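You operate a simulated robot arm through the tools that you are given. There is no shell and no other tool. Be economical: measure what you need, move in short steps, check, and stop when the job is done.

Carry out the task below with a simulated robot arm. There is one attempt and no reset: what you move stays moved.

TASK
Clamp the spare changer plate and polish off its dull patch.
Fine: in the plate nest; green polishing pad, loaded at the polish tin; the plate stays clamped, the pad goes back.

Only the result counts: the job must be done as asked and must still hold three seconds after the hand-in. Knocking over, shifting, dropping, spilling or breaking anything else fails it.

THE ROBOT
A 6-joint arm with a two-finger parallel gripper, fixed in place. Base frame: the origin is at the foot of the arm, x ahead of it, y to its left, z up. Lengths are in cm, angles in degrees, forces in N, time in s.
Its first joint turns from -66.0 to 66.0 degrees. Payload 2.7 kg.
The tool frame sits at the grasp point between the pads (the TCP): z along the fingers, y along the line on which they close. The tips reach 2.3 cm beyond it. Largest opening 9.4 cm; finger width 3.8, thickness 1; the body of the gripper, 5.4 by 9.6 cm, starts 3.9 cm behind the TCP.
Orientation is that of the tool frame in the base frame, as a unit quaternion [w, x, y, z]. With the fingers straight down and closing along the base's y, the tool's x points along the base's -x, its y along +y and its z along -z.

THE INTERFACE
- The arm moves only by the tool send_rows. Its argument "increments" is one flat list of numbers, 7 for each row, row after row: the turn, a rotation vector about the tool's x, y, z in degrees, then the shift along the tool's x, y, z in cm, then the opening in per cent of the stroke, from 0 (shut) to 100 (fully open). In form: [wx, wy, wz, x, y, z, hand, wx, wy, wz, x, y, z, hand, ...]. A call has 1 to 8 rows; each row shifts and turns the commanded pose from where the row before left it, along the tool's axes as they then stand. Each row takes 0.2 s and may step no farther than 5 cm and 8.6 degrees from the row before; otherwise, or with a gripper value out of range, the whole call is refused. Where a pose cannot be reached the arm comes as near as it can. A force on the tool above 40 N (or 10 N above the force at the start of the call, whichever is more), or a blocked arm, ends the call early, and 0.2 s more pass. Each finger travels about 4.5 cm/s and halts on what it meets, pressing with about 31 N; the grip force reading is that of the motor and also rises with nothing between the fingers. The clock runs only during rows and for 0.2 s after the last one: add rows that do not move to give the fingers time. It gives the time, the measured TCP pose, the force on the tool (base axes), the opening and the grip force at its end, in the units of the frame above (readings bear some noise).
- Cameras (640 x 400 px; columns grow to the right, rows downward): "scene" is fixed at [5.94, -42.02, 141.45]; the picture's right is [0.89, -0.45, 0.00], its down [-0.22, -0.43, -0.88] and it looks along [0.39, 0.78, -0.48] (base axes); focal length 330 px, centre (320, 200). "wrist" rides on the gripper at [8.6, 1.6, -7.5] in the tool frame; the picture's right is [-0.18, 0.98, 0.00], its down [-0.58, -0.11, -0.81] and it looks along [-0.79, -0.15, 0.59] (tool axes); focal length 243 px, centre (320, 200). There is no depth. A picture from a camera that has moved, and an enlarged one, comes with that camera's place and axes in the base frame and with its lens.
- grab_frame(camera): a new picture of that camera. No time passes.
- enlarge(camera, box): a new picture of the part [left, top, right, bottom] of that camera's present view, enlarged. No time passes.
- job_done(): hands the job in; it is judged then, once.

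Work in short steps. Places have to be worked out from the pictures, the camera data and where the tool is seen: move nearer, look again, correct. Check each grasp and each placing, and mend what went wrong. You have 120 turns and 84 pictures in all, those below and enlarged ones among them. Open the gripper and draw the arm clear of the work before you hand the job in, unless the task says otherwise; then end with one line.

The tools are called after "Call:" as name(argument=value, ...) on one line, values as JSON. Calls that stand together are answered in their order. send_rows: Moves the arm, as the interface text tells. Its arguments: {"type":"object","properties":{"increments":{"type":"array","items":{"type":"number"}}},"required":["increments"]} The other tools are called the same way: grab_frame (camera) takes a picture; enlarge (camera, box) takes an enlarged picture of a part of a camera's view; job_done () hands the job in.

At the start:

```text
clock: 0.0
ee_pos: [30.13, 18.57, 123.57]
ee_rot: [-0.001, 0.0, 1.0, 0.002]
contact_force: [0.2, 0.2, 0.0]
finger_gap: 9.35
finger_force: 0.1
```

scene: 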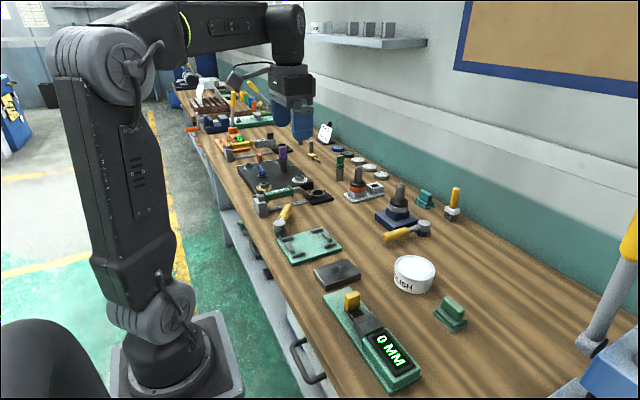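
wrist: 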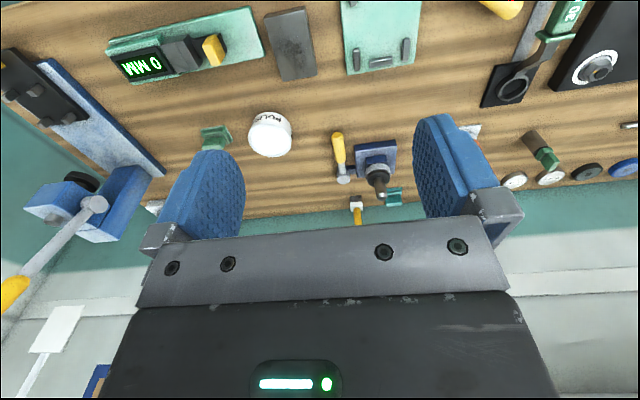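

I'll look at the bench in more detail first.

Call:
enlarge(camera="scene", box=[220, 130, 480, 292])

Call:
enlarge(camera="scene", box=[260, 220, 520, 395])

Call:
enlarge(camera="wrist", box=[0, 0, 640, 230])

```text
2.46 times, centred on (350, 211) of scene
camera zoom: at [5.94, -42.02, 141.45], right [0.89, -0.45, 0.0], down [-0.22, -0.43, -0.88], along [0.39, 0.78, -0.48], focal length 812 px, centre (246, 173)
```

zoom: 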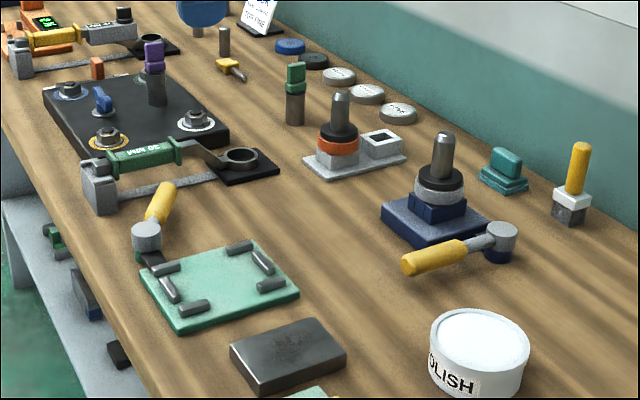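

```text
2.29 times, centred on (390, 308) of scene
camera zoom: at [5.94, -42.02, 141.45], right [0.89, -0.45, 0.0], down [-0.22, -0.43, -0.88], along [0.39, 0.78, -0.48], focal length 754 px, centre (160, -46)
```

zoom: 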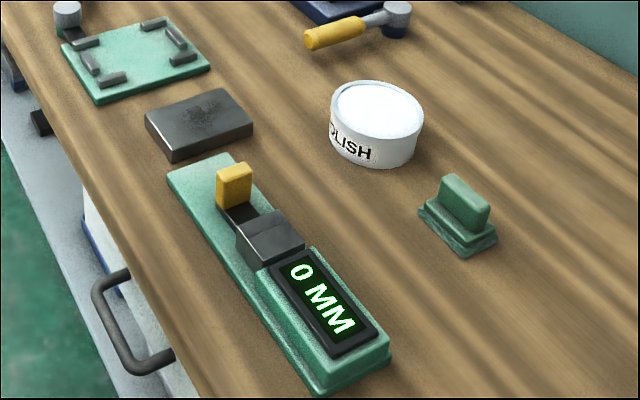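

```text
1.00 times, centred on (320, 115) of wrist
camera zoom: at [21.42, 20.22, 131.07], right [0.18, 0.98, 0.0], down [0.58, -0.11, 0.81], along [0.79, -0.15, -0.59], focal length 243 px, centre (320, 285)
```

zoom: 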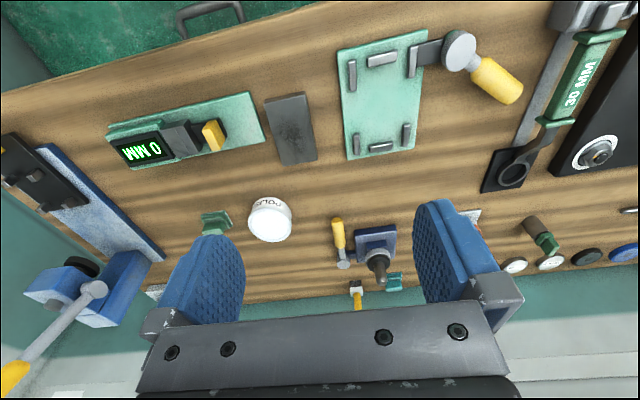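

Triangulating from both cameras puts the changer plate at about (38, 12.8), top z≈85.7, and the nest centre near (37.5, 28.8). So the bench surface is near z≈84, not 30. I'll move above the nest for a closer look.

Call:
send_rows(increments=[0, 0, 0, 0, 2.1, 4, 100, 0, 0, 0, 0, 2.1, 4, 100, 0, 0, 0, 0, 2.1, 4, 100, 0, 0, 0, 0, 2.1, 4, 100])

Call:
grab_frame(camera="wrist")

```text
clock: 1.0
ee_pos: [29.86, 27.11, 107.62]
ee_rot: [0.0, -0.001, 1.0, 0.0]
contact_force: [0.0, -0.5, -0.2]
finger_gap: 9.4
finger_force: 0.1
```

```text
78 pictures are left
camera wrist: at [21.34, 28.8, 115.13], right [0.18, 0.98, 0.0], down [0.58, -0.11, 0.81], along [0.79, -0.15, -0.59], focal length 243 px, centre (320, 200)
```

wrist: 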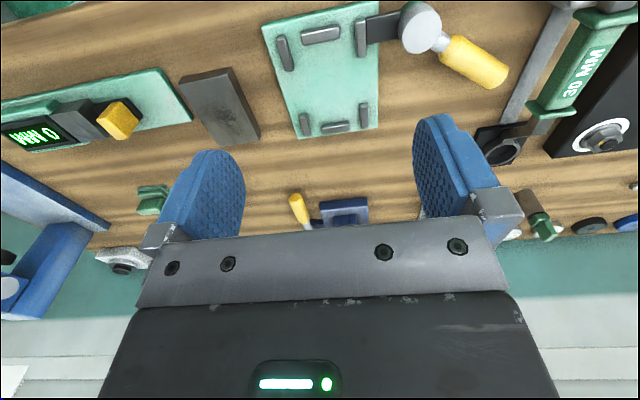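

The nest and its clamp are in view. I'll enlarge them to see how the clamp works.

Call:
enlarge(camera="wrist", box=[240, 0, 520, 150])

Call:
enlarge(camera="scene", box=[255, 190, 365, 265])

Call:
enlarge(camera="scene", box=[370, 170, 480, 245])

```text
2.29 times, centred on (380, 75) of wrist
camera zoom: at [21.34, 28.8, 115.13], right [0.18, 0.98, 0.0], down [0.58, -0.11, 0.81], along [0.79, -0.15, -0.59], focal length 555 px, centre (183, 486)
```

zoom: 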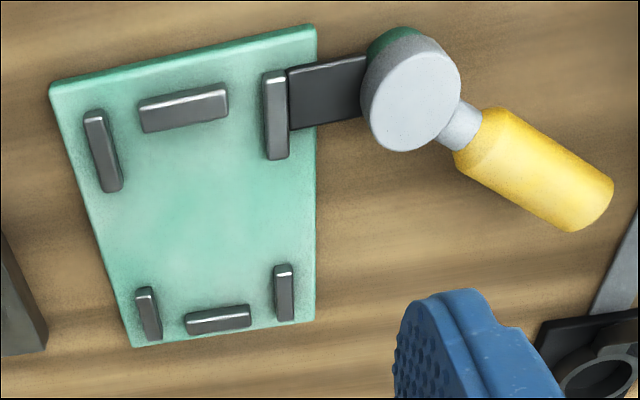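

```text
5.33 times, centred on (310, 228) of scene
camera zoom: at [5.93, -42.02, 141.45], right [0.89, -0.45, 0.0], down [-0.22, -0.43, -0.88], along [0.39, 0.78, -0.48], focal length 1759 px, centre (373, 53)
```

zoom: 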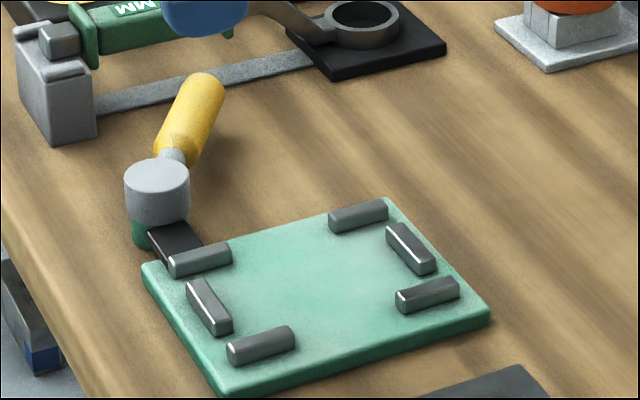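

```text
5.33 times, centred on (425, 208) of scene
camera zoom: at [5.93, -42.02, 141.45], right [0.89, -0.45, 0.0], down [-0.22, -0.43, -0.88], along [0.39, 0.78, -0.48], focal length 1759 px, centre (-240, 160)
```

zoom: 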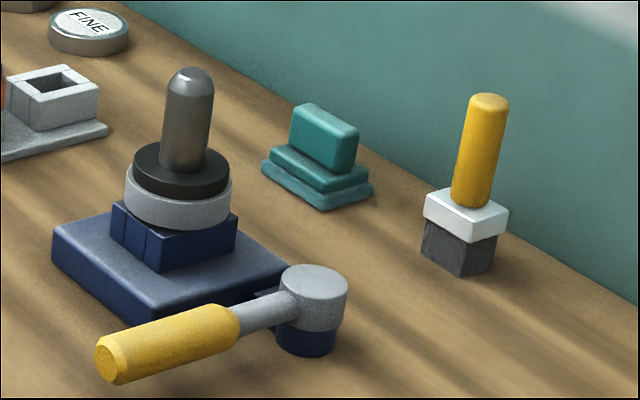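

The clamp looks like a cam lever on a vertical pivot beside the nest. Now I'll look closely at the plate and the pads.

Call:
enlarge(camera="wrist", box=[150, 40, 310, 140])

Call:
enlarge(camera="scene", box=[380, 245, 490, 335])

Call:
enlarge(camera="scene", box=[300, 245, 380, 295])

```text
4.00 times, centred on (230, 90) of wrist
camera zoom: at [21.34, 28.8, 115.13], right [0.18, 0.98, 0.0], down [0.58, -0.11, 0.81], along [0.79, -0.15, -0.59], focal length 970 px, centre (680, 640)
```

zoom: 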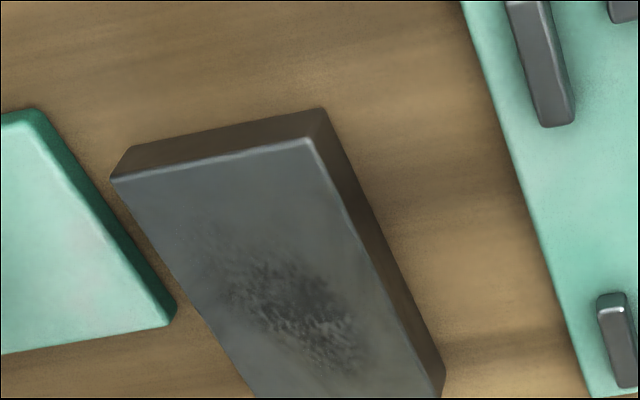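

```text
4.44 times, centred on (435, 290) of scene
camera zoom: at [5.93, -42.02, 141.45], right [0.89, -0.45, 0.0], down [-0.22, -0.43, -0.88], along [0.39, 0.78, -0.48], focal length 1466 px, centre (-191, -200)
```

zoom: 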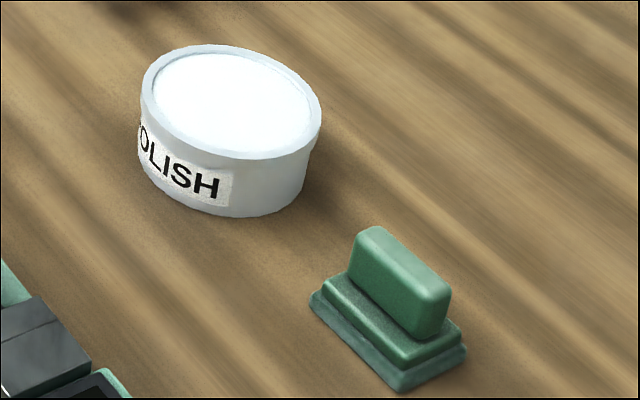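

```text
8.00 times, centred on (340, 270) of scene
camera zoom: at [5.93, -42.02, 141.45], right [0.89, -0.45, 0.0], down [-0.22, -0.43, -0.88], along [0.39, 0.78, -0.48], focal length 2638 px, centre (160, -360)
```

zoom: 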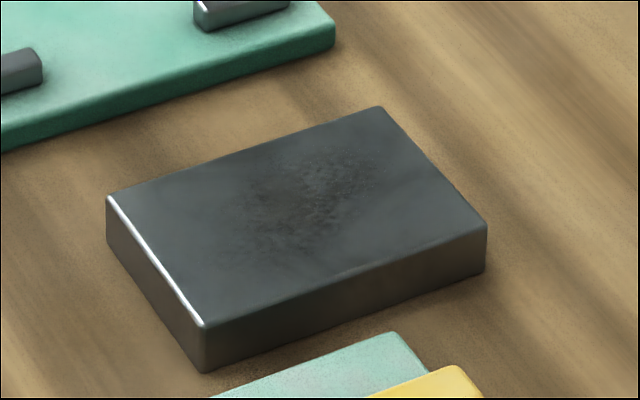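

The plate is about 9.9 × 6.4 cm, centred near (37.9, 12.5) with its top near z≈86.5 and square to the axes. The nest pocket centre is near (36.8, 27.0). I'll move above the plate.

Call:
send_rows(increments=[0, 0, 0, -2, -3.65, 0, 100, 0, 0, 0, -2, -3.65, 0, 100, 0, 0, 0, -2, -3.65, 0, 100, 0, 0, 0, -2, -3.65, 0, 100, 0, 0, 0, 0, 0, 4, 100, 0, 0, 0, 0, 0, 4, 100, 0, 0, 0, 0, 0, 3, 100])

Call:
grab_frame(camera="wrist")

Call:
grab_frame(camera="scene")

```text
clock: 2.6
ee_pos: [37.78, 12.55, 96.43]
ee_rot: [-0.001, -0.001, 1.0, 0.001]
contact_force: [0.0, 0.6, -0.1]
finger_gap: 9.4
finger_force: 0.1
```

```text
71 pictures are left
camera wrist: at [29.18, 14.09, 103.84], right [0.18, 0.98, 0.0], down [0.58, -0.11, 0.81], along [0.79, -0.15, -0.59], focal length 243 px, centre (320, 200)
```

wrist: 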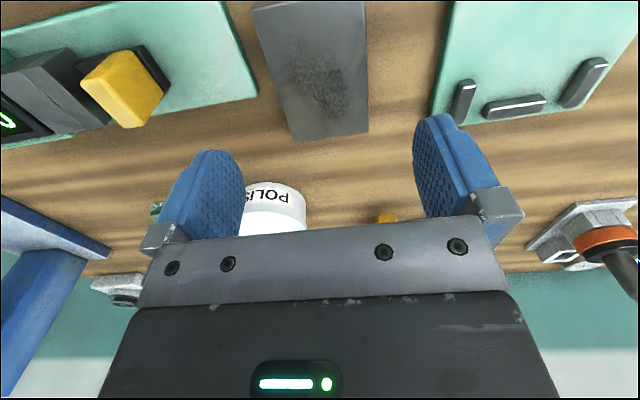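

```text
70 pictures are left
```

scene: 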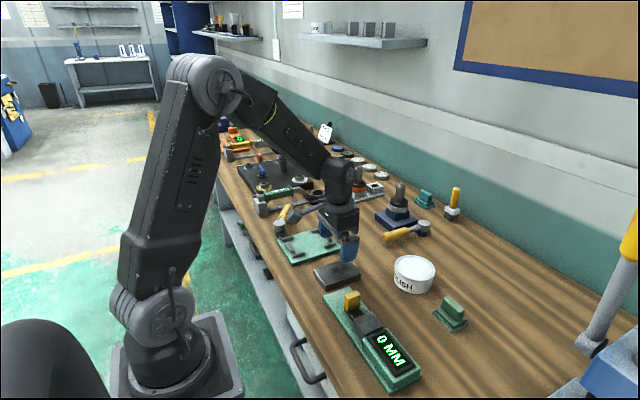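

The fingers are centred over the plate in y, with about 1.5 cm clear on each side. I'll descend, slowing near the bench.

Call:
send_rows(increments=[0, 0, 0, -0.2, -0.1, 3, 100, 0, 0, 0, 0, 0, 3, 100, 0, 0, 0, 0, 0, 1.5, 100, 0, 0, 0, 0, 0, 0.5, 100, 0, 0, 0, 0, 0, 0.3, 100])

Call:
enlarge(camera="scene", box=[290, 210, 390, 300])

```text
clock: 3.8
ee_pos: [38.01, 12.48, 88.49]
ee_rot: [0.001, 0.0, 1.0, 0.0]
contact_force: [-3.6, 1.4, 12.7]
finger_gap: 9.36
finger_force: 0.1
```

```text
4.44 times, centred on (340, 255) of scene
camera zoom: at [5.91, -42.02, 141.45], right [0.89, -0.45, 0.0], down [-0.21, -0.43, -0.88], along [0.39, 0.78, -0.48], focal length 1466 px, centre (231, -44)
```

zoom: 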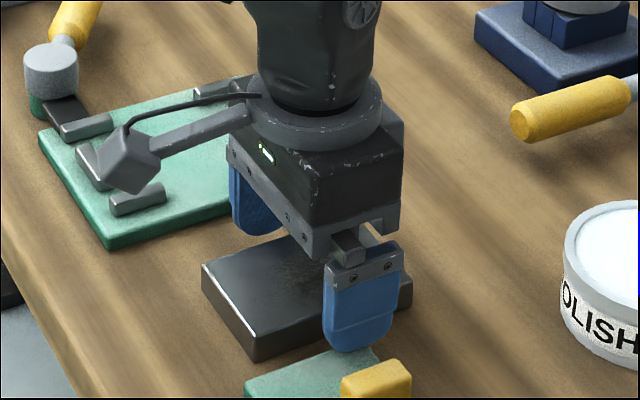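

Contact came at z=88.5, probably the y− finger on the gauge base next to the plate. I'll lift, narrow the opening to about 7.7 cm, and descend again.

Call:
send_rows(increments=[0, 0, 0, 0, 0, -0.8, 82, 0, 0, 0, 0, 0, 0, 82, 0, 0, 0, 0, 0, 0, 82, 0, 0, 0, 0, 0, 0.5, 82, 0, 0, 0, 0, 0, 0.4, 82])

Call:
enlarge(camera="scene", box=[310, 240, 390, 300])

Call:
grab_frame(camera="wrist")

```text
clock: 5.0
ee_pos: [38.35, 12.36, 88.48]
ee_rot: [0.001, -0.001, 1.0, 0.001]
contact_force: [-12.0, -0.9, 36.8]
finger_gap: 7.74
finger_force: 0.5
```

```text
6.67 times, centred on (350, 270) of scene
camera zoom: at [5.86, -42.03, 141.45], right [0.89, -0.45, 0.0], down [-0.21, -0.43, -0.88], along [0.39, 0.78, -0.48], focal length 2199 px, centre (120, -267)
```

zoom: 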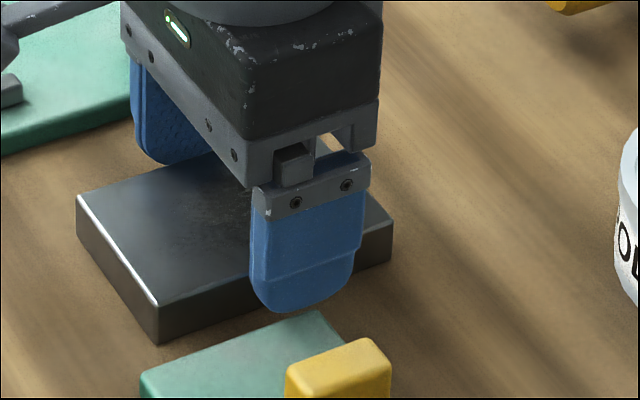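

```text
67 pictures are left
camera wrist: at [29.59, 13.98, 95.94], right [0.18, 0.98, 0.0], down [0.58, -0.11, 0.81], along [0.79, -0.15, -0.59], focal length 243 px, centre (320, 200)
```

wrist: 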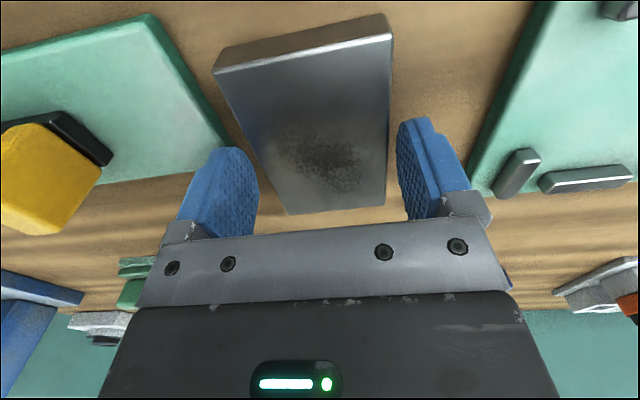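

Contact is at the same height with the narrower fingers, so the bench itself is at z≈86.2. I'll lift 0.6 cm to free the tips and close on the plate.

Call:
send_rows(increments=[0, 0, 0, 0, 0, -0.6, 82, 0, 0, 0, 0, 0, 0, 50, 0, 0, 0, 0, 0, 0, 50, 0, 0, 0, 0, 0, 0, 50, 0, 0, 0, 0, 0, 0, 50])

```text
clock: 6.2
ee_pos: [38.3, 12.36, 88.96]
ee_rot: [-0.001, -0.001, 1.0, 0.0]
contact_force: [-0.1, 0.2, 0.7]
finger_gap: 6.56
finger_force: 30.6
```

Gripped: the gap reads 6.56 cm, which matches the plate width. I'll lift, carry it toward the nest and look.

Call:
send_rows(increments=[0, 0, 0, 0, 0, -2, 50, 0, 0, 0, 0, 0, -3, 50, 0, 0, 0, 0, 0, -3, 50, 0, 0, 0, 0.3, 3.7, 0, 50, 0, 0, 0, 0.3, 3.7, 0, 50, 0, 0, 0, 0.3, 3.7, 0, 50, 0, 0, 0, 0.3, 3.6, 0, 50])

Call:
grab_frame(camera="wrist")

Call:
enlarge(camera="scene", box=[250, 180, 370, 280])

```text
clock: 7.8
ee_pos: [36.94, 26.8, 96.9]
ee_rot: [0.0, 0.0, 1.0, 0.0]
contact_force: [-0.2, -0.1, -5.3]
finger_gap: 6.56
finger_force: 31.2
```

```text
66 pictures are left
camera wrist: at [28.34, 28.44, 104.49], right [0.18, 0.98, 0.0], down [0.58, -0.11, 0.81], along [0.79, -0.15, -0.59], focal length 243 px, centre (320, 200)
```

wrist: 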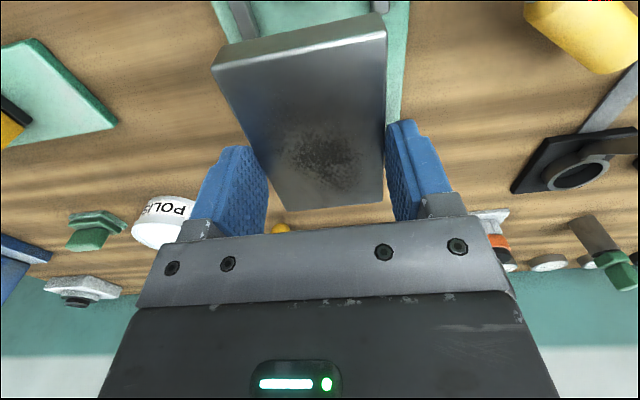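

```text
4.00 times, centred on (310, 230) of scene
camera zoom: at [5.94, -42.01, 141.46], right [0.89, -0.45, 0.0], down [-0.22, -0.43, -0.88], along [0.39, 0.78, -0.48], focal length 1319 px, centre (360, 80)
```

zoom: 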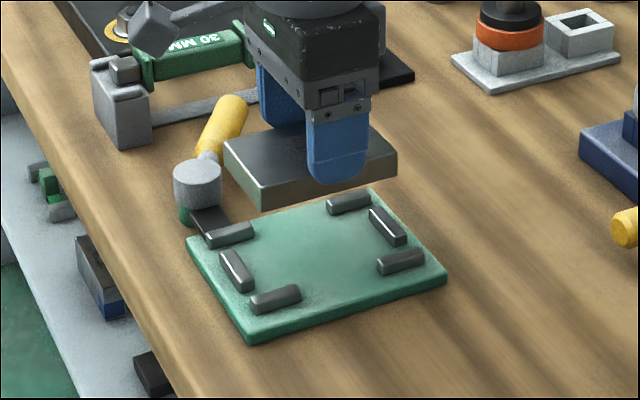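

The vision and contact heights disagree, so I'll check how deep the plate sits in the fingers.

Call:
enlarge(camera="scene", box=[298, 195, 354, 230])

Call:
enlarge(camera="wrist", box=[180, 0, 460, 220])

```text
11.43 times, centred on (326, 212) of scene
camera zoom: at [5.94, -42.01, 141.46], right [0.89, -0.45, 0.0], down [-0.22, -0.43, -0.88], along [0.39, 0.78, -0.48], focal length 3769 px, centre (251, 57)
```

zoom: 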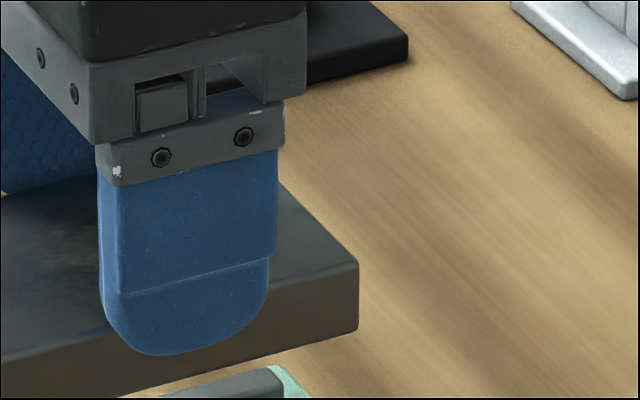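

```text
1.82 times, centred on (320, 110) of wrist
camera zoom: at [28.34, 28.44, 104.49], right [0.18, 0.98, 0.0], down [0.58, -0.11, 0.81], along [0.79, -0.15, -0.59], focal length 441 px, centre (320, 364)
```

zoom: 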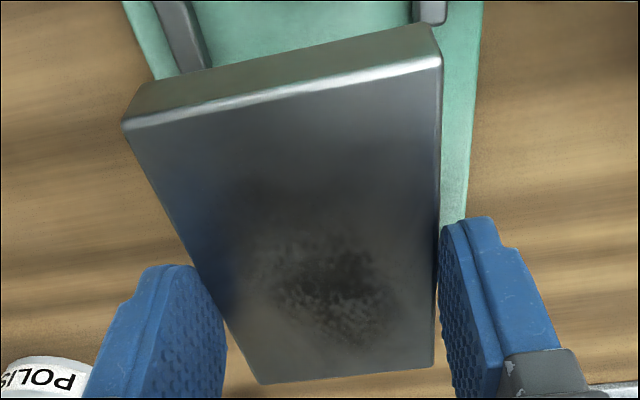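

The plate bottom is about 0.5–1 cm below the fingertips and is centred on the TCP. I'll shift slightly toward the nest centre and descend to just above the lugs to check the alignment.

Call:
send_rows(increments=[0, 0, 0, 0.25, 0.2, 0, 50, 0, 0, 0, 0, 0, 2.5, 50, 0, 0, 0, 0, 0, 2, 50, 0, 0, 0, 0, 0, 0.7, 50])

Call:
enlarge(camera="scene", box=[265, 205, 355, 270])

Call:
grab_frame(camera="wrist")

```text
clock: 8.8
ee_pos: [36.63, 27.3, 91.67]
ee_rot: [0.0, 0.0, 1.0, 0.0]
contact_force: [0.0, 0.7, -5.2]
finger_gap: 6.55
finger_force: 31.1
```

```text
6.15 times, centred on (310, 238) of scene
camera zoom: at [5.94, -42.01, 141.45], right [0.89, -0.45, 0.0], down [-0.22, -0.43, -0.88], along [0.39, 0.78, -0.48], focal length 2029 px, centre (382, -31)
```

zoom: 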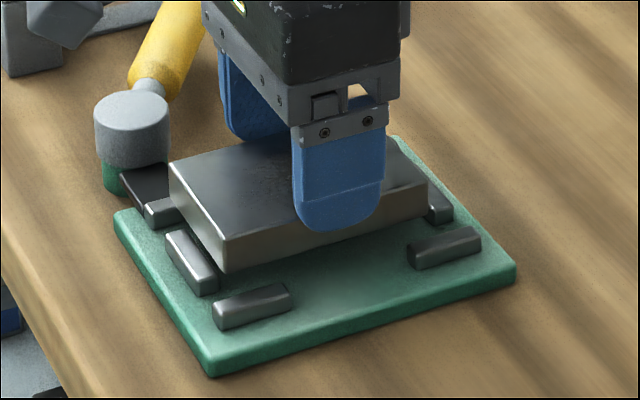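

```text
61 pictures are left
camera wrist: at [28.11, 28.91, 99.02], right [0.18, 0.98, 0.0], down [0.58, -0.11, 0.81], along [0.79, -0.15, -0.59], focal length 243 px, centre (320, 200)
```

wrist: 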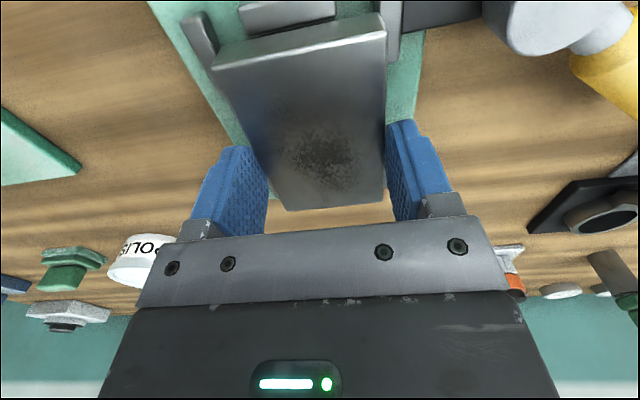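

I'll take an enlarged wrist view to measure the plate edges against the lugs.

Call:
enlarge(camera="wrist", box=[160, 0, 440, 130])

```text
2.29 times, centred on (300, 65) of wrist
camera zoom: at [28.11, 28.91, 99.02], right [0.18, 0.98, 0.0], down [0.58, -0.11, 0.81], along [0.79, -0.15, -0.59], focal length 555 px, centre (366, 509)
```

zoom: 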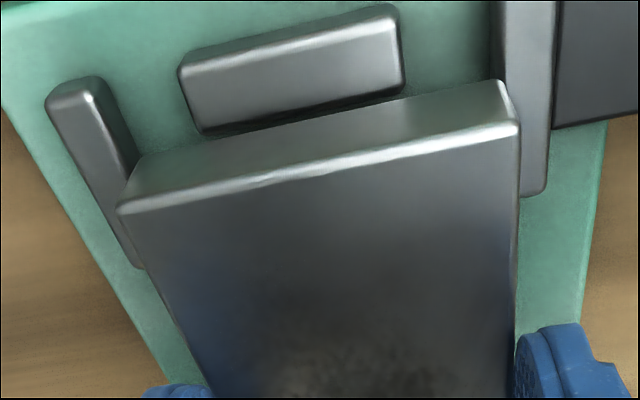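

The wrist view gives the near x− edge overlapping the lug line by about 0.1–0.2 cm, so I'll shift +0.5 in x and −0.2 in y. Then I'll lower by 0.8 and look again.

Call:
send_rows(increments=[0, 0, 0, -0.5, -0.2, 0, 50, 0, 0, 0, 0, 0, 0.4, 50, 0, 0, 0, 0, 0, 0.4, 50])

Call:
enlarge(camera="wrist", box=[160, 0, 440, 130])

Call:
enlarge(camera="scene", box=[265, 205, 355, 270])

```text
clock: 9.6
ee_pos: [37.11, 27.09, 90.83]
ee_rot: [0.001, 0.0, 1.0, 0.0]
contact_force: [-0.7, -0.1, -5.6]
finger_gap: 6.59
finger_force: 30.9
```

```text
2.29 times, centred on (300, 65) of wrist
camera zoom: at [28.63, 28.71, 98.24], right [0.18, 0.98, 0.0], down [0.58, -0.11, 0.81], along [0.79, -0.15, -0.59], focal length 555 px, centre (366, 509)
```

zoom: 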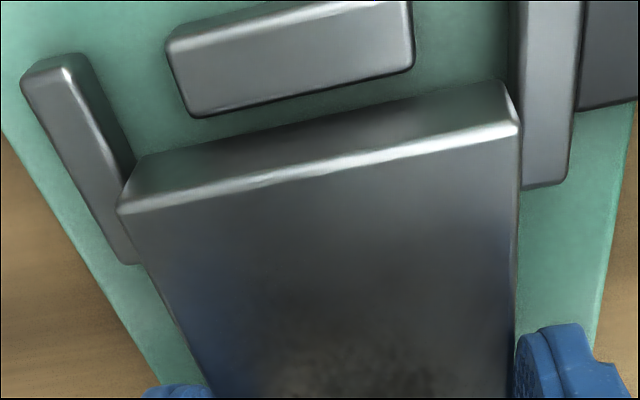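

```text
6.15 times, centred on (310, 238) of scene
camera zoom: at [5.94, -42.01, 141.45], right [0.89, -0.45, 0.0], down [-0.22, -0.43, -0.88], along [0.39, 0.78, -0.48], focal length 2029 px, centre (382, -31)
```

zoom: 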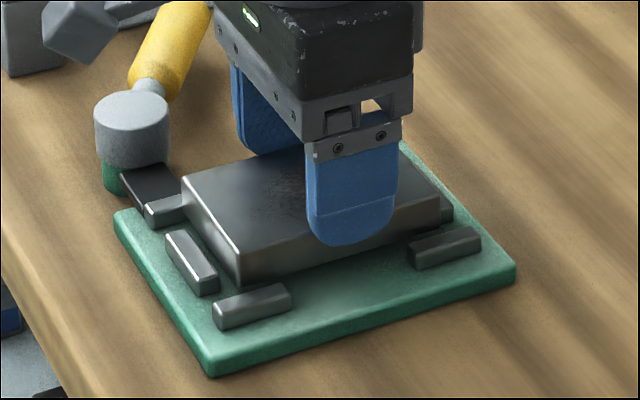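

Both scene corners now project straight down into the pocket, with about 1.1 cm left. I'll lower gently.

Call:
send_rows(increments=[0, 0, 0, 0, 0, 0.4, 50, 0, 0, 0, 0, 0, 0.3, 50, 0, 0, 0, 0, 0, 0.2, 50])

Call:
enlarge(camera="wrist", box=[160, 0, 440, 130])

Call:
enlarge(camera="scene", box=[265, 205, 355, 270])

```text
clock: 10.4
ee_pos: [37.29, 27.0, 90.01]
ee_rot: [0.0, 0.0, 1.0, 0.001]
contact_force: [-1.4, -2.6, 2.8]
finger_gap: 6.54
finger_force: 30.5
```

```text
2.29 times, centred on (300, 65) of wrist
camera zoom: at [28.64, 28.69, 97.44], right [0.18, 0.98, 0.0], down [0.58, -0.11, 0.81], along [0.79, -0.15, -0.59], focal length 555 px, centre (366, 509)
```

zoom: 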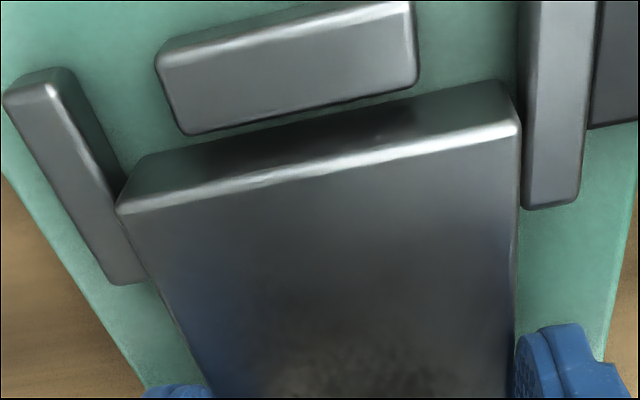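

```text
6.15 times, centred on (310, 238) of scene
camera zoom: at [5.93, -42.03, 141.45], right [0.89, -0.45, 0.0], down [-0.21, -0.43, -0.88], along [0.39, 0.78, -0.48], focal length 2029 px, centre (382, -31)
```

zoom: 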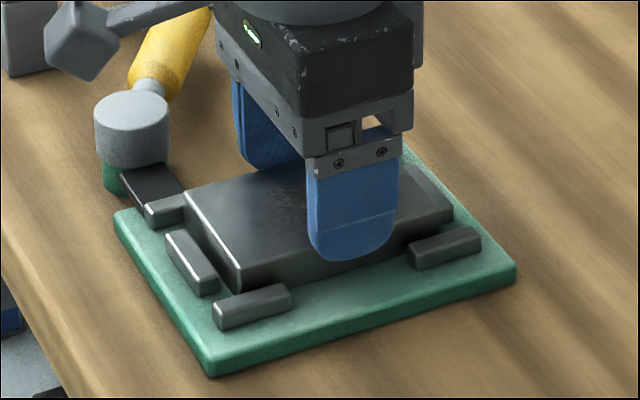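

Light contact already (about +8 N), and the plate does not look fully seated. I'll zoom in to see where it is catching.

Call:
enlarge(camera="scene", box=[312, 220, 348, 248])

Call:
enlarge(camera="scene", box=[280, 225, 316, 253])

Call:
grab_frame(camera="wrist")

```text
14.29 times, centred on (330, 234) of scene
camera zoom: at [5.93, -42.03, 141.45], right [0.89, -0.45, 0.0], down [-0.21, -0.43, -0.88], along [0.39, 0.78, -0.48], focal length 4711 px, centre (177, -286)
```

zoom: 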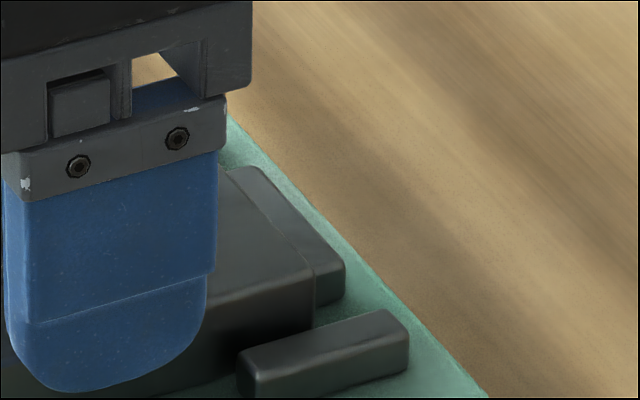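

```text
14.29 times, centred on (298, 239) of scene
camera zoom: at [5.93, -42.03, 141.45], right [0.89, -0.45, 0.0], down [-0.21, -0.43, -0.88], along [0.39, 0.78, -0.48], focal length 4711 px, centre (634, -357)
```

zoom: 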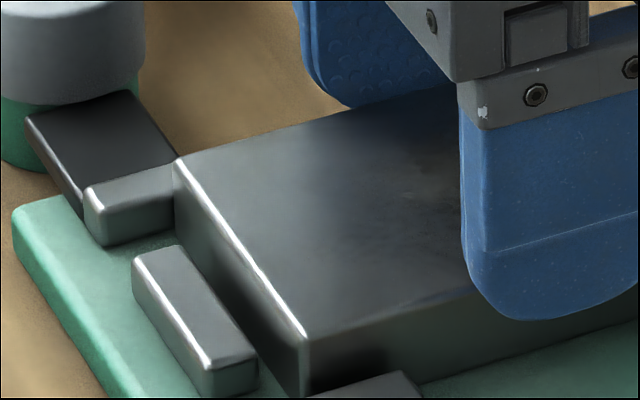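

```text
53 pictures are left
camera wrist: at [28.64, 28.69, 97.44], right [0.18, 0.98, 0.0], down [0.58, -0.11, 0.81], along [0.79, -0.15, -0.59], focal length 243 px, centre (320, 200)
```

wrist: 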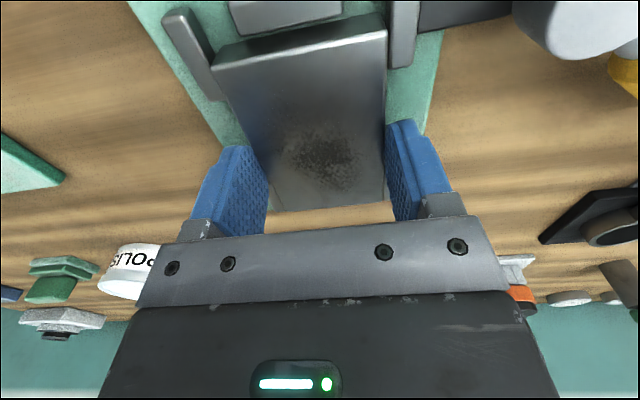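

The plate is centred in y but sits against the x+ lug. I'll lift slightly, shift 0.25 toward the base, and lower again.

Call:
send_rows(increments=[0, 0, 0, 0, 0, -0.3, 50, 0, 0, 0, 0.25, 0, 0, 50, 0, 0, 0, 0, 0, 0.3, 50, 0, 0, 0, 0, 0, 0.2, 50, 0, 0, 0, 0, 0, 0.2, 50])

Call:
enlarge(camera="scene", box=[275, 213, 347, 258])

```text
clock: 11.6
ee_pos: [37.0, 27.08, 89.86]
ee_rot: [0.003, -0.001, 1.0, 0.003]
contact_force: [-3.5, 0.9, 26.3]
finger_gap: 6.56
finger_force: 31.2
```

```text
8.89 times, centred on (311, 236) of scene
camera zoom: at [5.9, -42.04, 141.45], right [0.89, -0.45, 0.0], down [-0.21, -0.43, -0.88], along [0.39, 0.78, -0.48], focal length 2931 px, centre (400, -116)
```

zoom: 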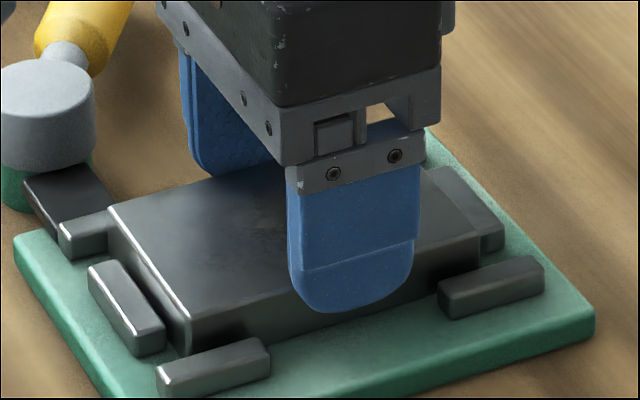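

The z readings fit: gripped with the bottom on the bench at 88.96, plus about 1.1 cm of nest base, gives contact near 90.0. So the plate appears seated. I'll relieve the pressure, release, and look from above.

Call:
send_rows(increments=[0, 0, 0, 0, 0, -0.35, 50, 0, 0, 0, 0, 0, 0, 90, 0, 0, 0, 0, 0, 0, 90, 0, 0, 0, 0, 0, 0, 90, 0, 0, 0, 0, 0, -3, 90, 0, 0, 0, 0, 0, -4, 90, 0, 0, 0, 4, 0, -4, 90, 0, 0, 0, 3, 0, -2, 90])

Call:
enlarge(camera="wrist", box=[200, 0, 560, 170])

Call:
enlarge(camera="scene", box=[265, 195, 355, 270])

```text
refused: row 7 steps farther than a row can; nothing moved
```

```text
1.78 times, centred on (380, 85) of wrist
camera zoom: at [28.43, 28.68, 97.19], right [0.18, 0.98, 0.01], down [0.58, -0.11, 0.81], along [0.8, -0.14, -0.59], focal length 431 px, centre (213, 404)
```

zoom: 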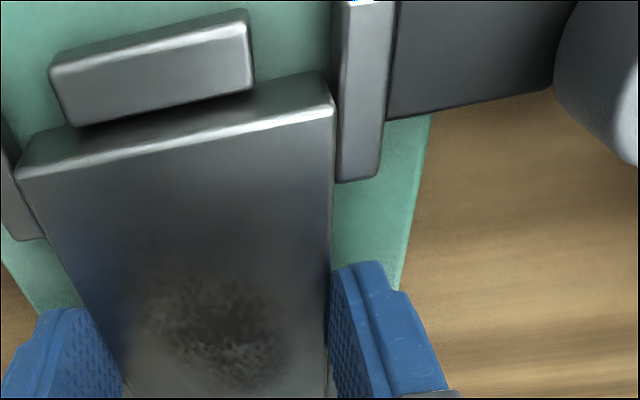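

```text
5.33 times, centred on (310, 232) of scene
camera zoom: at [5.9, -42.04, 141.45], right [0.89, -0.45, 0.0], down [-0.21, -0.43, -0.88], along [0.39, 0.78, -0.48], focal length 1759 px, centre (373, 27)
```

zoom: 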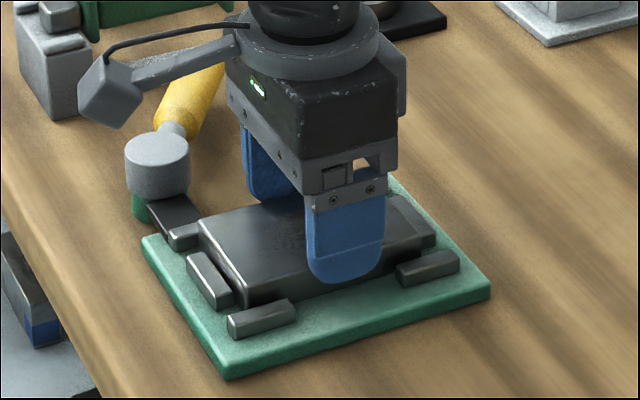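

The call was refused because a step was too long. I'll resend it with shorter steps.

Call:
send_rows(increments=[0, 0, 0, 0, 0, -0.35, 50, 0, 0, 0, 0, 0, 0, 90, 0, 0, 0, 0, 0, 0, 90, 0, 0, 0, 0, 0, 0, 90, 0, 0, 0, 0, 0, -3, 90, 0, 0, 0, 0, 0, -4, 90, 0, 0, 0, 3, 0, -3.5, 90, 0, 0, 0, 3, 0, -3, 90])

Call:
enlarge(camera="wrist", box=[220, 0, 520, 170])

Call:
enlarge(camera="scene", box=[265, 195, 355, 270])

```text
clock: 13.4
ee_pos: [30.87, 26.79, 103.25]
ee_rot: [0.0, 0.0, 1.0, 0.0]
contact_force: [0.5, 0.9, -0.5]
finger_gap: 8.48
finger_force: 0.1
```

```text
2.13 times, centred on (370, 85) of wrist
camera zoom: at [22.22, 28.3, 110.72], right [0.18, 0.98, 0.0], down [0.58, -0.11, 0.81], along [0.79, -0.15, -0.59], focal length 518 px, centre (213, 445)
```

zoom: 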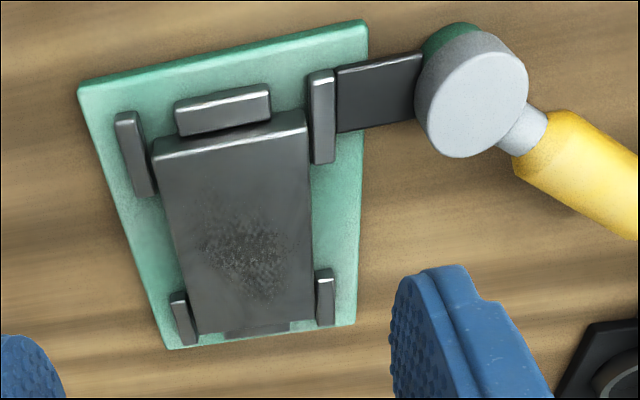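

```text
5.33 times, centred on (310, 232) of scene
camera zoom: at [5.93, -42.02, 141.45], right [0.89, -0.45, 0.0], down [-0.22, -0.43, -0.88], along [0.39, 0.78, -0.48], focal length 1759 px, centre (373, 27)
```

zoom: 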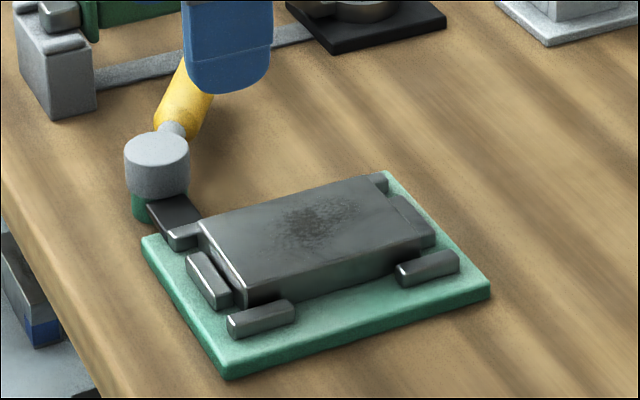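

I need to confirm the plate is seated flat rather than resting on a lug, so I'll enlarge the side gap.

Call:
enlarge(camera="scene", box=[285, 222, 347, 262])

Call:
enlarge(camera="wrist", box=[270, 25, 390, 165])

```text
10.00 times, centred on (316, 242) of scene
camera zoom: at [5.93, -42.02, 141.45], right [0.89, -0.45, 0.0], down [-0.22, -0.43, -0.88], along [0.39, 0.78, -0.48], focal length 3298 px, centre (360, -220)
```

zoom: 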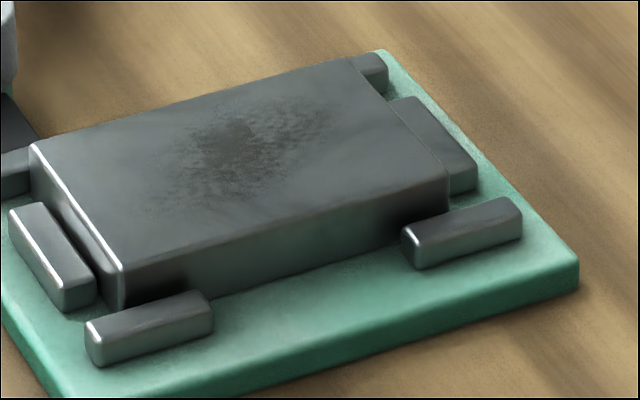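

```text
2.86 times, centred on (330, 95) of wrist
camera zoom: at [22.22, 28.3, 110.72], right [0.18, 0.98, 0.0], down [0.58, -0.11, 0.81], along [0.79, -0.15, -0.59], focal length 693 px, centre (291, 500)
```

zoom: 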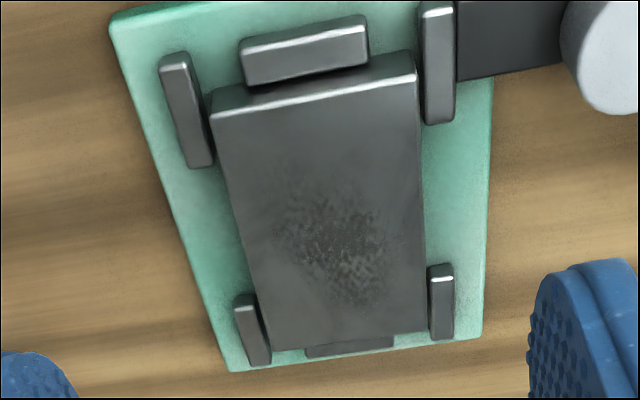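

The plate's bottom edge meets the nest surface with a contact shadow and about 1.4 cm of side showing, so it is seated. The cam lever pivot is near (32.3, 37.1), with a horizontal handle at about 54° ending near (38.4, 45.6) at z≈88. I'll move above the handle.

Call:
send_rows(increments=[0, 0, 0, -1.48, 4.15, 0, 90, 0, 0, 0, -1.48, 4.15, 0, 90, 0, 0, 0, -1.48, 4.15, 0, 90, 0, 0, 0, -1.48, 4.15, 0, 90])

Call:
send_rows(increments=[0, 0, -7.7, 0, 0, 0.5, 90, 0, 0, -7.7, 0, 0, 0.5, 90, 0, 0, -7.7, 0, 0, 0.5, 90, 0, 0, -7.7, 0, 0, 0.5, 90, 0, 0, -7.7, 0, 0, 0.5, 90, 0, 0, -7.7, 0, 0, 0.5, 90, 0, 0, -7.7, 0, 0, 0.5, 60, 0, 0, 0, 0, 0, 0, 60])

Call:
grab_frame(camera="wrist")

Call:
enlarge(camera="scene", box=[240, 150, 380, 250])

```text
clock: 14.4
ee_pos: [36.88, 43.62, 103.36]
ee_rot: [0.0, 0.0, 1.0, 0.0]
contact_force: [0.5, 0.2, 0.3]
finger_gap: 8.45
finger_force: 0.0
```

```text
clock: 16.2
ee_pos: [36.99, 43.4, 99.92]
ee_rot: [0.001, -0.454, 0.891, 0.0]
contact_force: [-0.1, 0.6, -0.1]
finger_gap: 5.65
finger_force: 0.0
```

```text
45 pictures are left
camera wrist: at [30.59, 37.48, 107.3], right [-0.69, 0.73, 0.0], down [0.43, 0.41, 0.81], along [0.59, 0.55, -0.59], focal length 243 px, centre (320, 200)
```

wrist: 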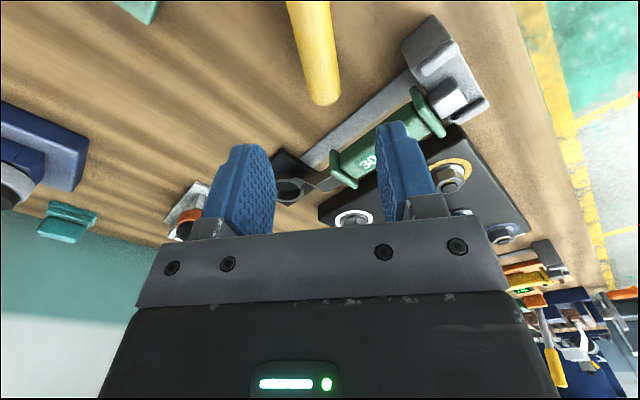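

```text
4.00 times, centred on (310, 200) of scene
camera zoom: at [5.94, -42.02, 141.45], right [0.89, -0.45, 0.0], down [-0.22, -0.43, -0.88], along [0.39, 0.78, -0.48], focal length 1319 px, centre (360, 200)
```

zoom: 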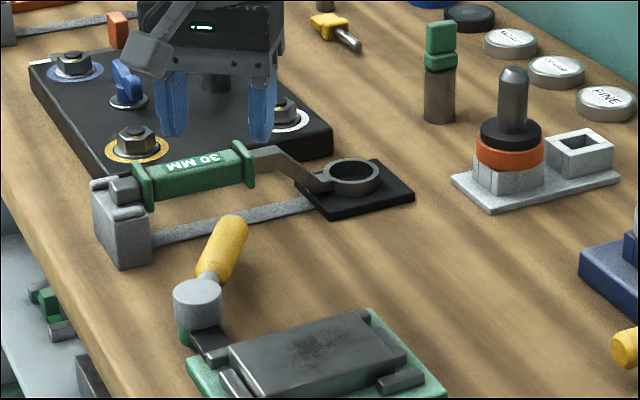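

The handle is at about 56°, and the TCP is within 0.3 cm of its line. I'll back 2 cm toward the pivot to stay clear of the 30 MM gauge, narrow the fingers to about 4.6 cm, and lower them astride the handle.

Call:
send_rows(increments=[0, 0, 0, 2, -0.25, 0, 49, 0, 0, 0, 0, 0, 3, 49, 0, 0, 0, 0, 0, 3, 49, 0, 0, 0, 0, 0, 2, 49])

Call:
enlarge(camera="scene", box=[255, 160, 345, 230])

Call:
grab_frame(camera="wrist")

```text
clock: 17.2
ee_pos: [35.76, 41.84, 91.76]
ee_rot: [0.001, -0.454, 0.891, 0.001]
contact_force: [0.0, 0.5, 0.5]
finger_gap: 4.6
finger_force: 0.1
```

```text
5.71 times, centred on (300, 195) of scene
camera zoom: at [5.94, -42.02, 141.45], right [0.89, -0.45, 0.0], down [-0.22, -0.43, -0.88], along [0.39, 0.78, -0.48], focal length 1884 px, centre (434, 229)
```

zoom: 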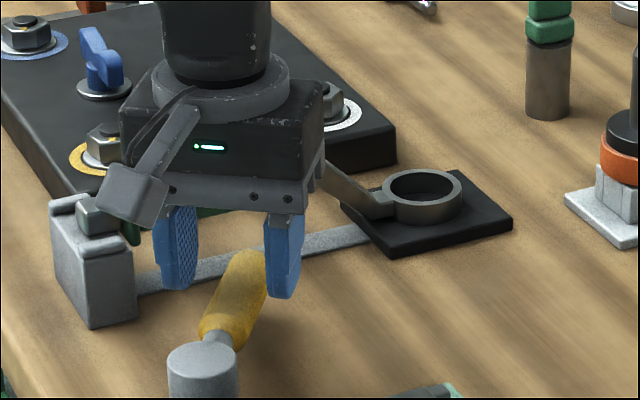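

```text
42 pictures are left
camera wrist: at [29.5, 35.8, 99.21], right [-0.69, 0.73, 0.0], down [0.43, 0.4, 0.81], along [0.59, 0.55, -0.59], focal length 243 px, centre (320, 200)
```

wrist: 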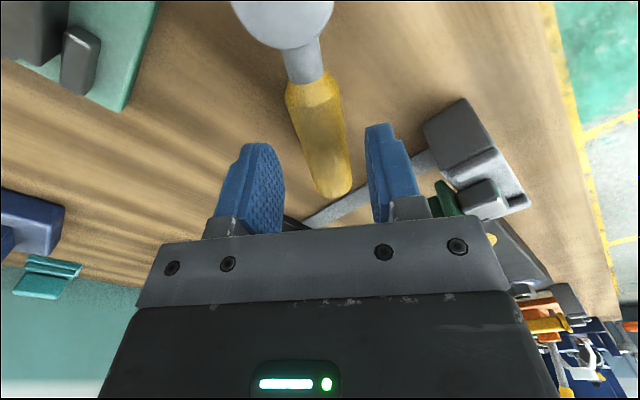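

The handle lies between the fingers. I'll lower another 2.2 cm so the tips straddle it.

Call:
send_rows(increments=[0, 0, 0, 0, -0.1, 1.2, 49, 0, 0, 0, 0, 0, 1, 49])

Call:
enlarge(camera="scene", box=[255, 170, 345, 240])

```text
clock: 17.8
ee_pos: [35.97, 41.95, 89.68]
ee_rot: [0.002, -0.453, 0.891, 0.001]
contact_force: [0.1, 0.1, -0.2]
finger_gap: 4.61
finger_force: 0.0
```

```text
5.71 times, centred on (300, 205) of scene
camera zoom: at [5.94, -42.02, 141.45], right [0.89, -0.45, 0.0], down [-0.22, -0.43, -0.88], along [0.39, 0.78, -0.48], focal length 1884 px, centre (434, 171)
```

zoom: 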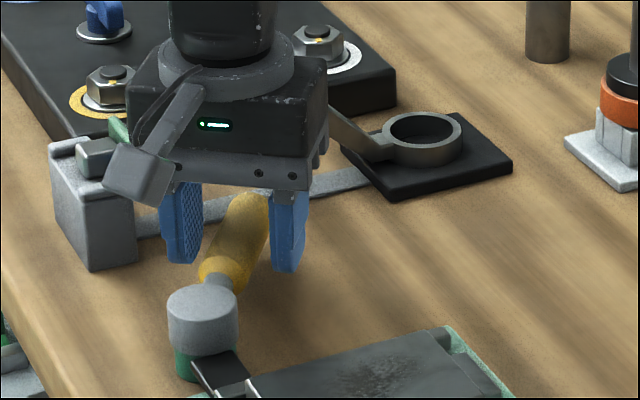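

The fingers now straddle the handle. I'll narrow the gap and try a gentle clockwise arc about the pivot, watching the force.

Call:
send_rows(increments=[0, 0, 0, 0, 0, 0, 34, 0, 0, 0, 0, 0, 0, 34, 0, 0, 5, 0.02, -0.53, 0, 34, 0, 0, 5, 0.02, -0.53, 0, 34, 0, 0, 5, 0.02, -0.53, 0, 34, 0, 0, 5, 0.02, -0.53, 0, 34])

Call:
enlarge(camera="scene", box=[255, 170, 345, 240])

```text
clock: 19.2
ee_pos: [37.51, 40.16, 89.72]
ee_rot: [0.0, -0.29, 0.957, 0.0]
contact_force: [-0.6, 1.2, 0.1]
finger_gap: 3.24
finger_force: 0.8
```

```text
5.71 times, centred on (300, 205) of scene
camera zoom: at [5.93, -42.01, 141.45], right [0.89, -0.45, 0.0], down [-0.22, -0.43, -0.88], along [0.39, 0.78, -0.48], focal length 1884 px, centre (434, 171)
```

zoom: 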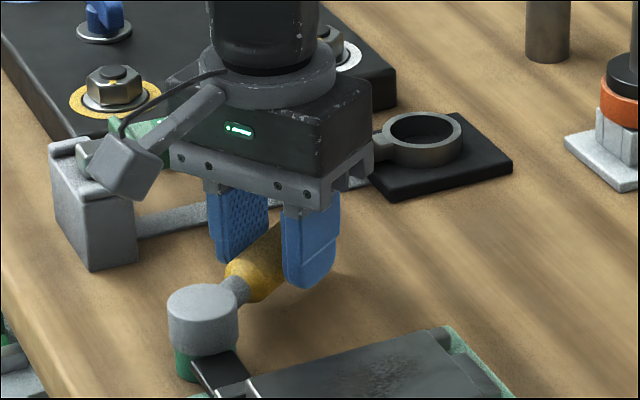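

The handle turns freely clockwise with about 1.3 N. I'll continue the arc.

Call:
send_rows(increments=[0, 0, 6, 0.03, -0.63, 0, 34, 0, 0, 6, 0.03, -0.63, 0, 34, 0, 0, 6, 0.03, -0.63, 0, 34, 0, 0, 6, 0.03, -0.63, 0, 34, 0, 0, 6, 0.03, -0.63, 0, 34])

Call:
enlarge(camera="scene", box=[255, 180, 360, 260])

```text
clock: 20.4
ee_pos: [38.51, 37.36, 89.88]
ee_rot: [0.0, -0.033, 0.999, 0.001]
contact_force: [-0.7, 1.0, 0.6]
finger_gap: 3.23
finger_force: 0.7
```

```text
5.00 times, centred on (308, 220) of scene
camera zoom: at [5.93, -42.02, 141.45], right [0.89, -0.45, 0.0], down [-0.22, -0.43, -0.88], along [0.39, 0.78, -0.48], focal length 1649 px, centre (382, 100)
```

zoom: 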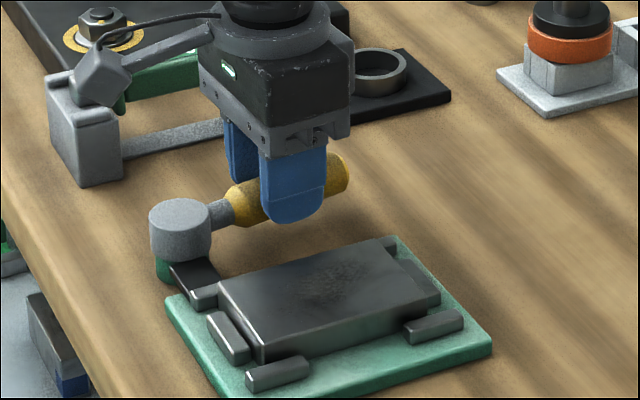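

The lever is now near 0–5° and still free. I'll continue in smaller steps.

Call:
send_rows(increments=[0, 0, 5, 0.02, -0.53, 0, 34, 0, 0, 5, 0.02, -0.53, 0, 34, 0, 0, 5, 0.02, -0.53, 0, 34])

Call:
enlarge(camera="scene", box=[265, 190, 355, 260])

```text
clock: 21.2
ee_pos: [38.37, 35.92, 89.89]
ee_rot: [0.001, 0.097, 0.995, 0.002]
contact_force: [-5.2, 12.9, -1.7]
finger_gap: 3.69
finger_force: 5.1
```

```text
5.71 times, centred on (310, 225) of scene
camera zoom: at [5.93, -41.98, 141.46], right [0.89, -0.45, 0.0], down [-0.21, -0.43, -0.88], along [0.39, 0.78, -0.48], focal length 1884 px, centre (377, 57)
```

zoom: 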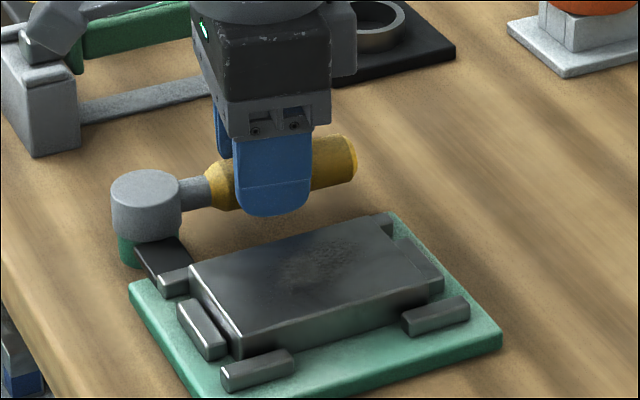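

Force has jumped to 13 N with the handle near 0°, which looks like the end stop. I'll press slightly further to seat it and see whether it moves.

Call:
send_rows(increments=[0, 0, 0, 0, -0.25, 0, 34, 0, 0, 0, 0, -0.2, 0, 34, 0, 0, 0, 0, 0, 0, 34])

Call:
enlarge(camera="scene", box=[265, 190, 355, 260])

```text
clock: 22.0
ee_pos: [38.21, 35.67, 89.85]
ee_rot: [0.001, 0.095, 0.995, 0.003]
contact_force: [-4.2, 25.5, 2.9]
finger_gap: 4.28
finger_force: 12.1
```

```text
5.71 times, centred on (310, 225) of scene
camera zoom: at [5.92, -41.96, 141.47], right [0.89, -0.45, 0.0], down [-0.21, -0.43, -0.88], along [0.39, 0.78, -0.48], focal length 1884 px, centre (377, 57)
```

zoom: 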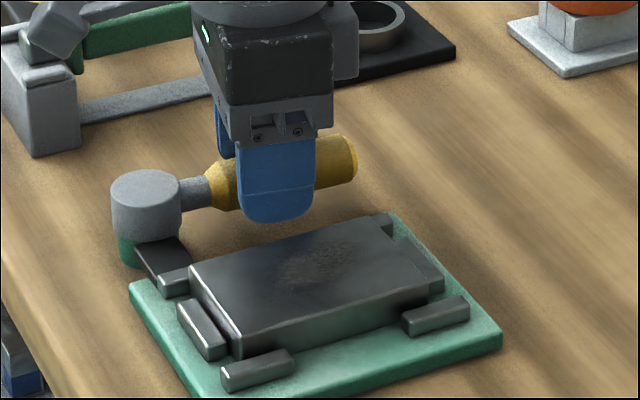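

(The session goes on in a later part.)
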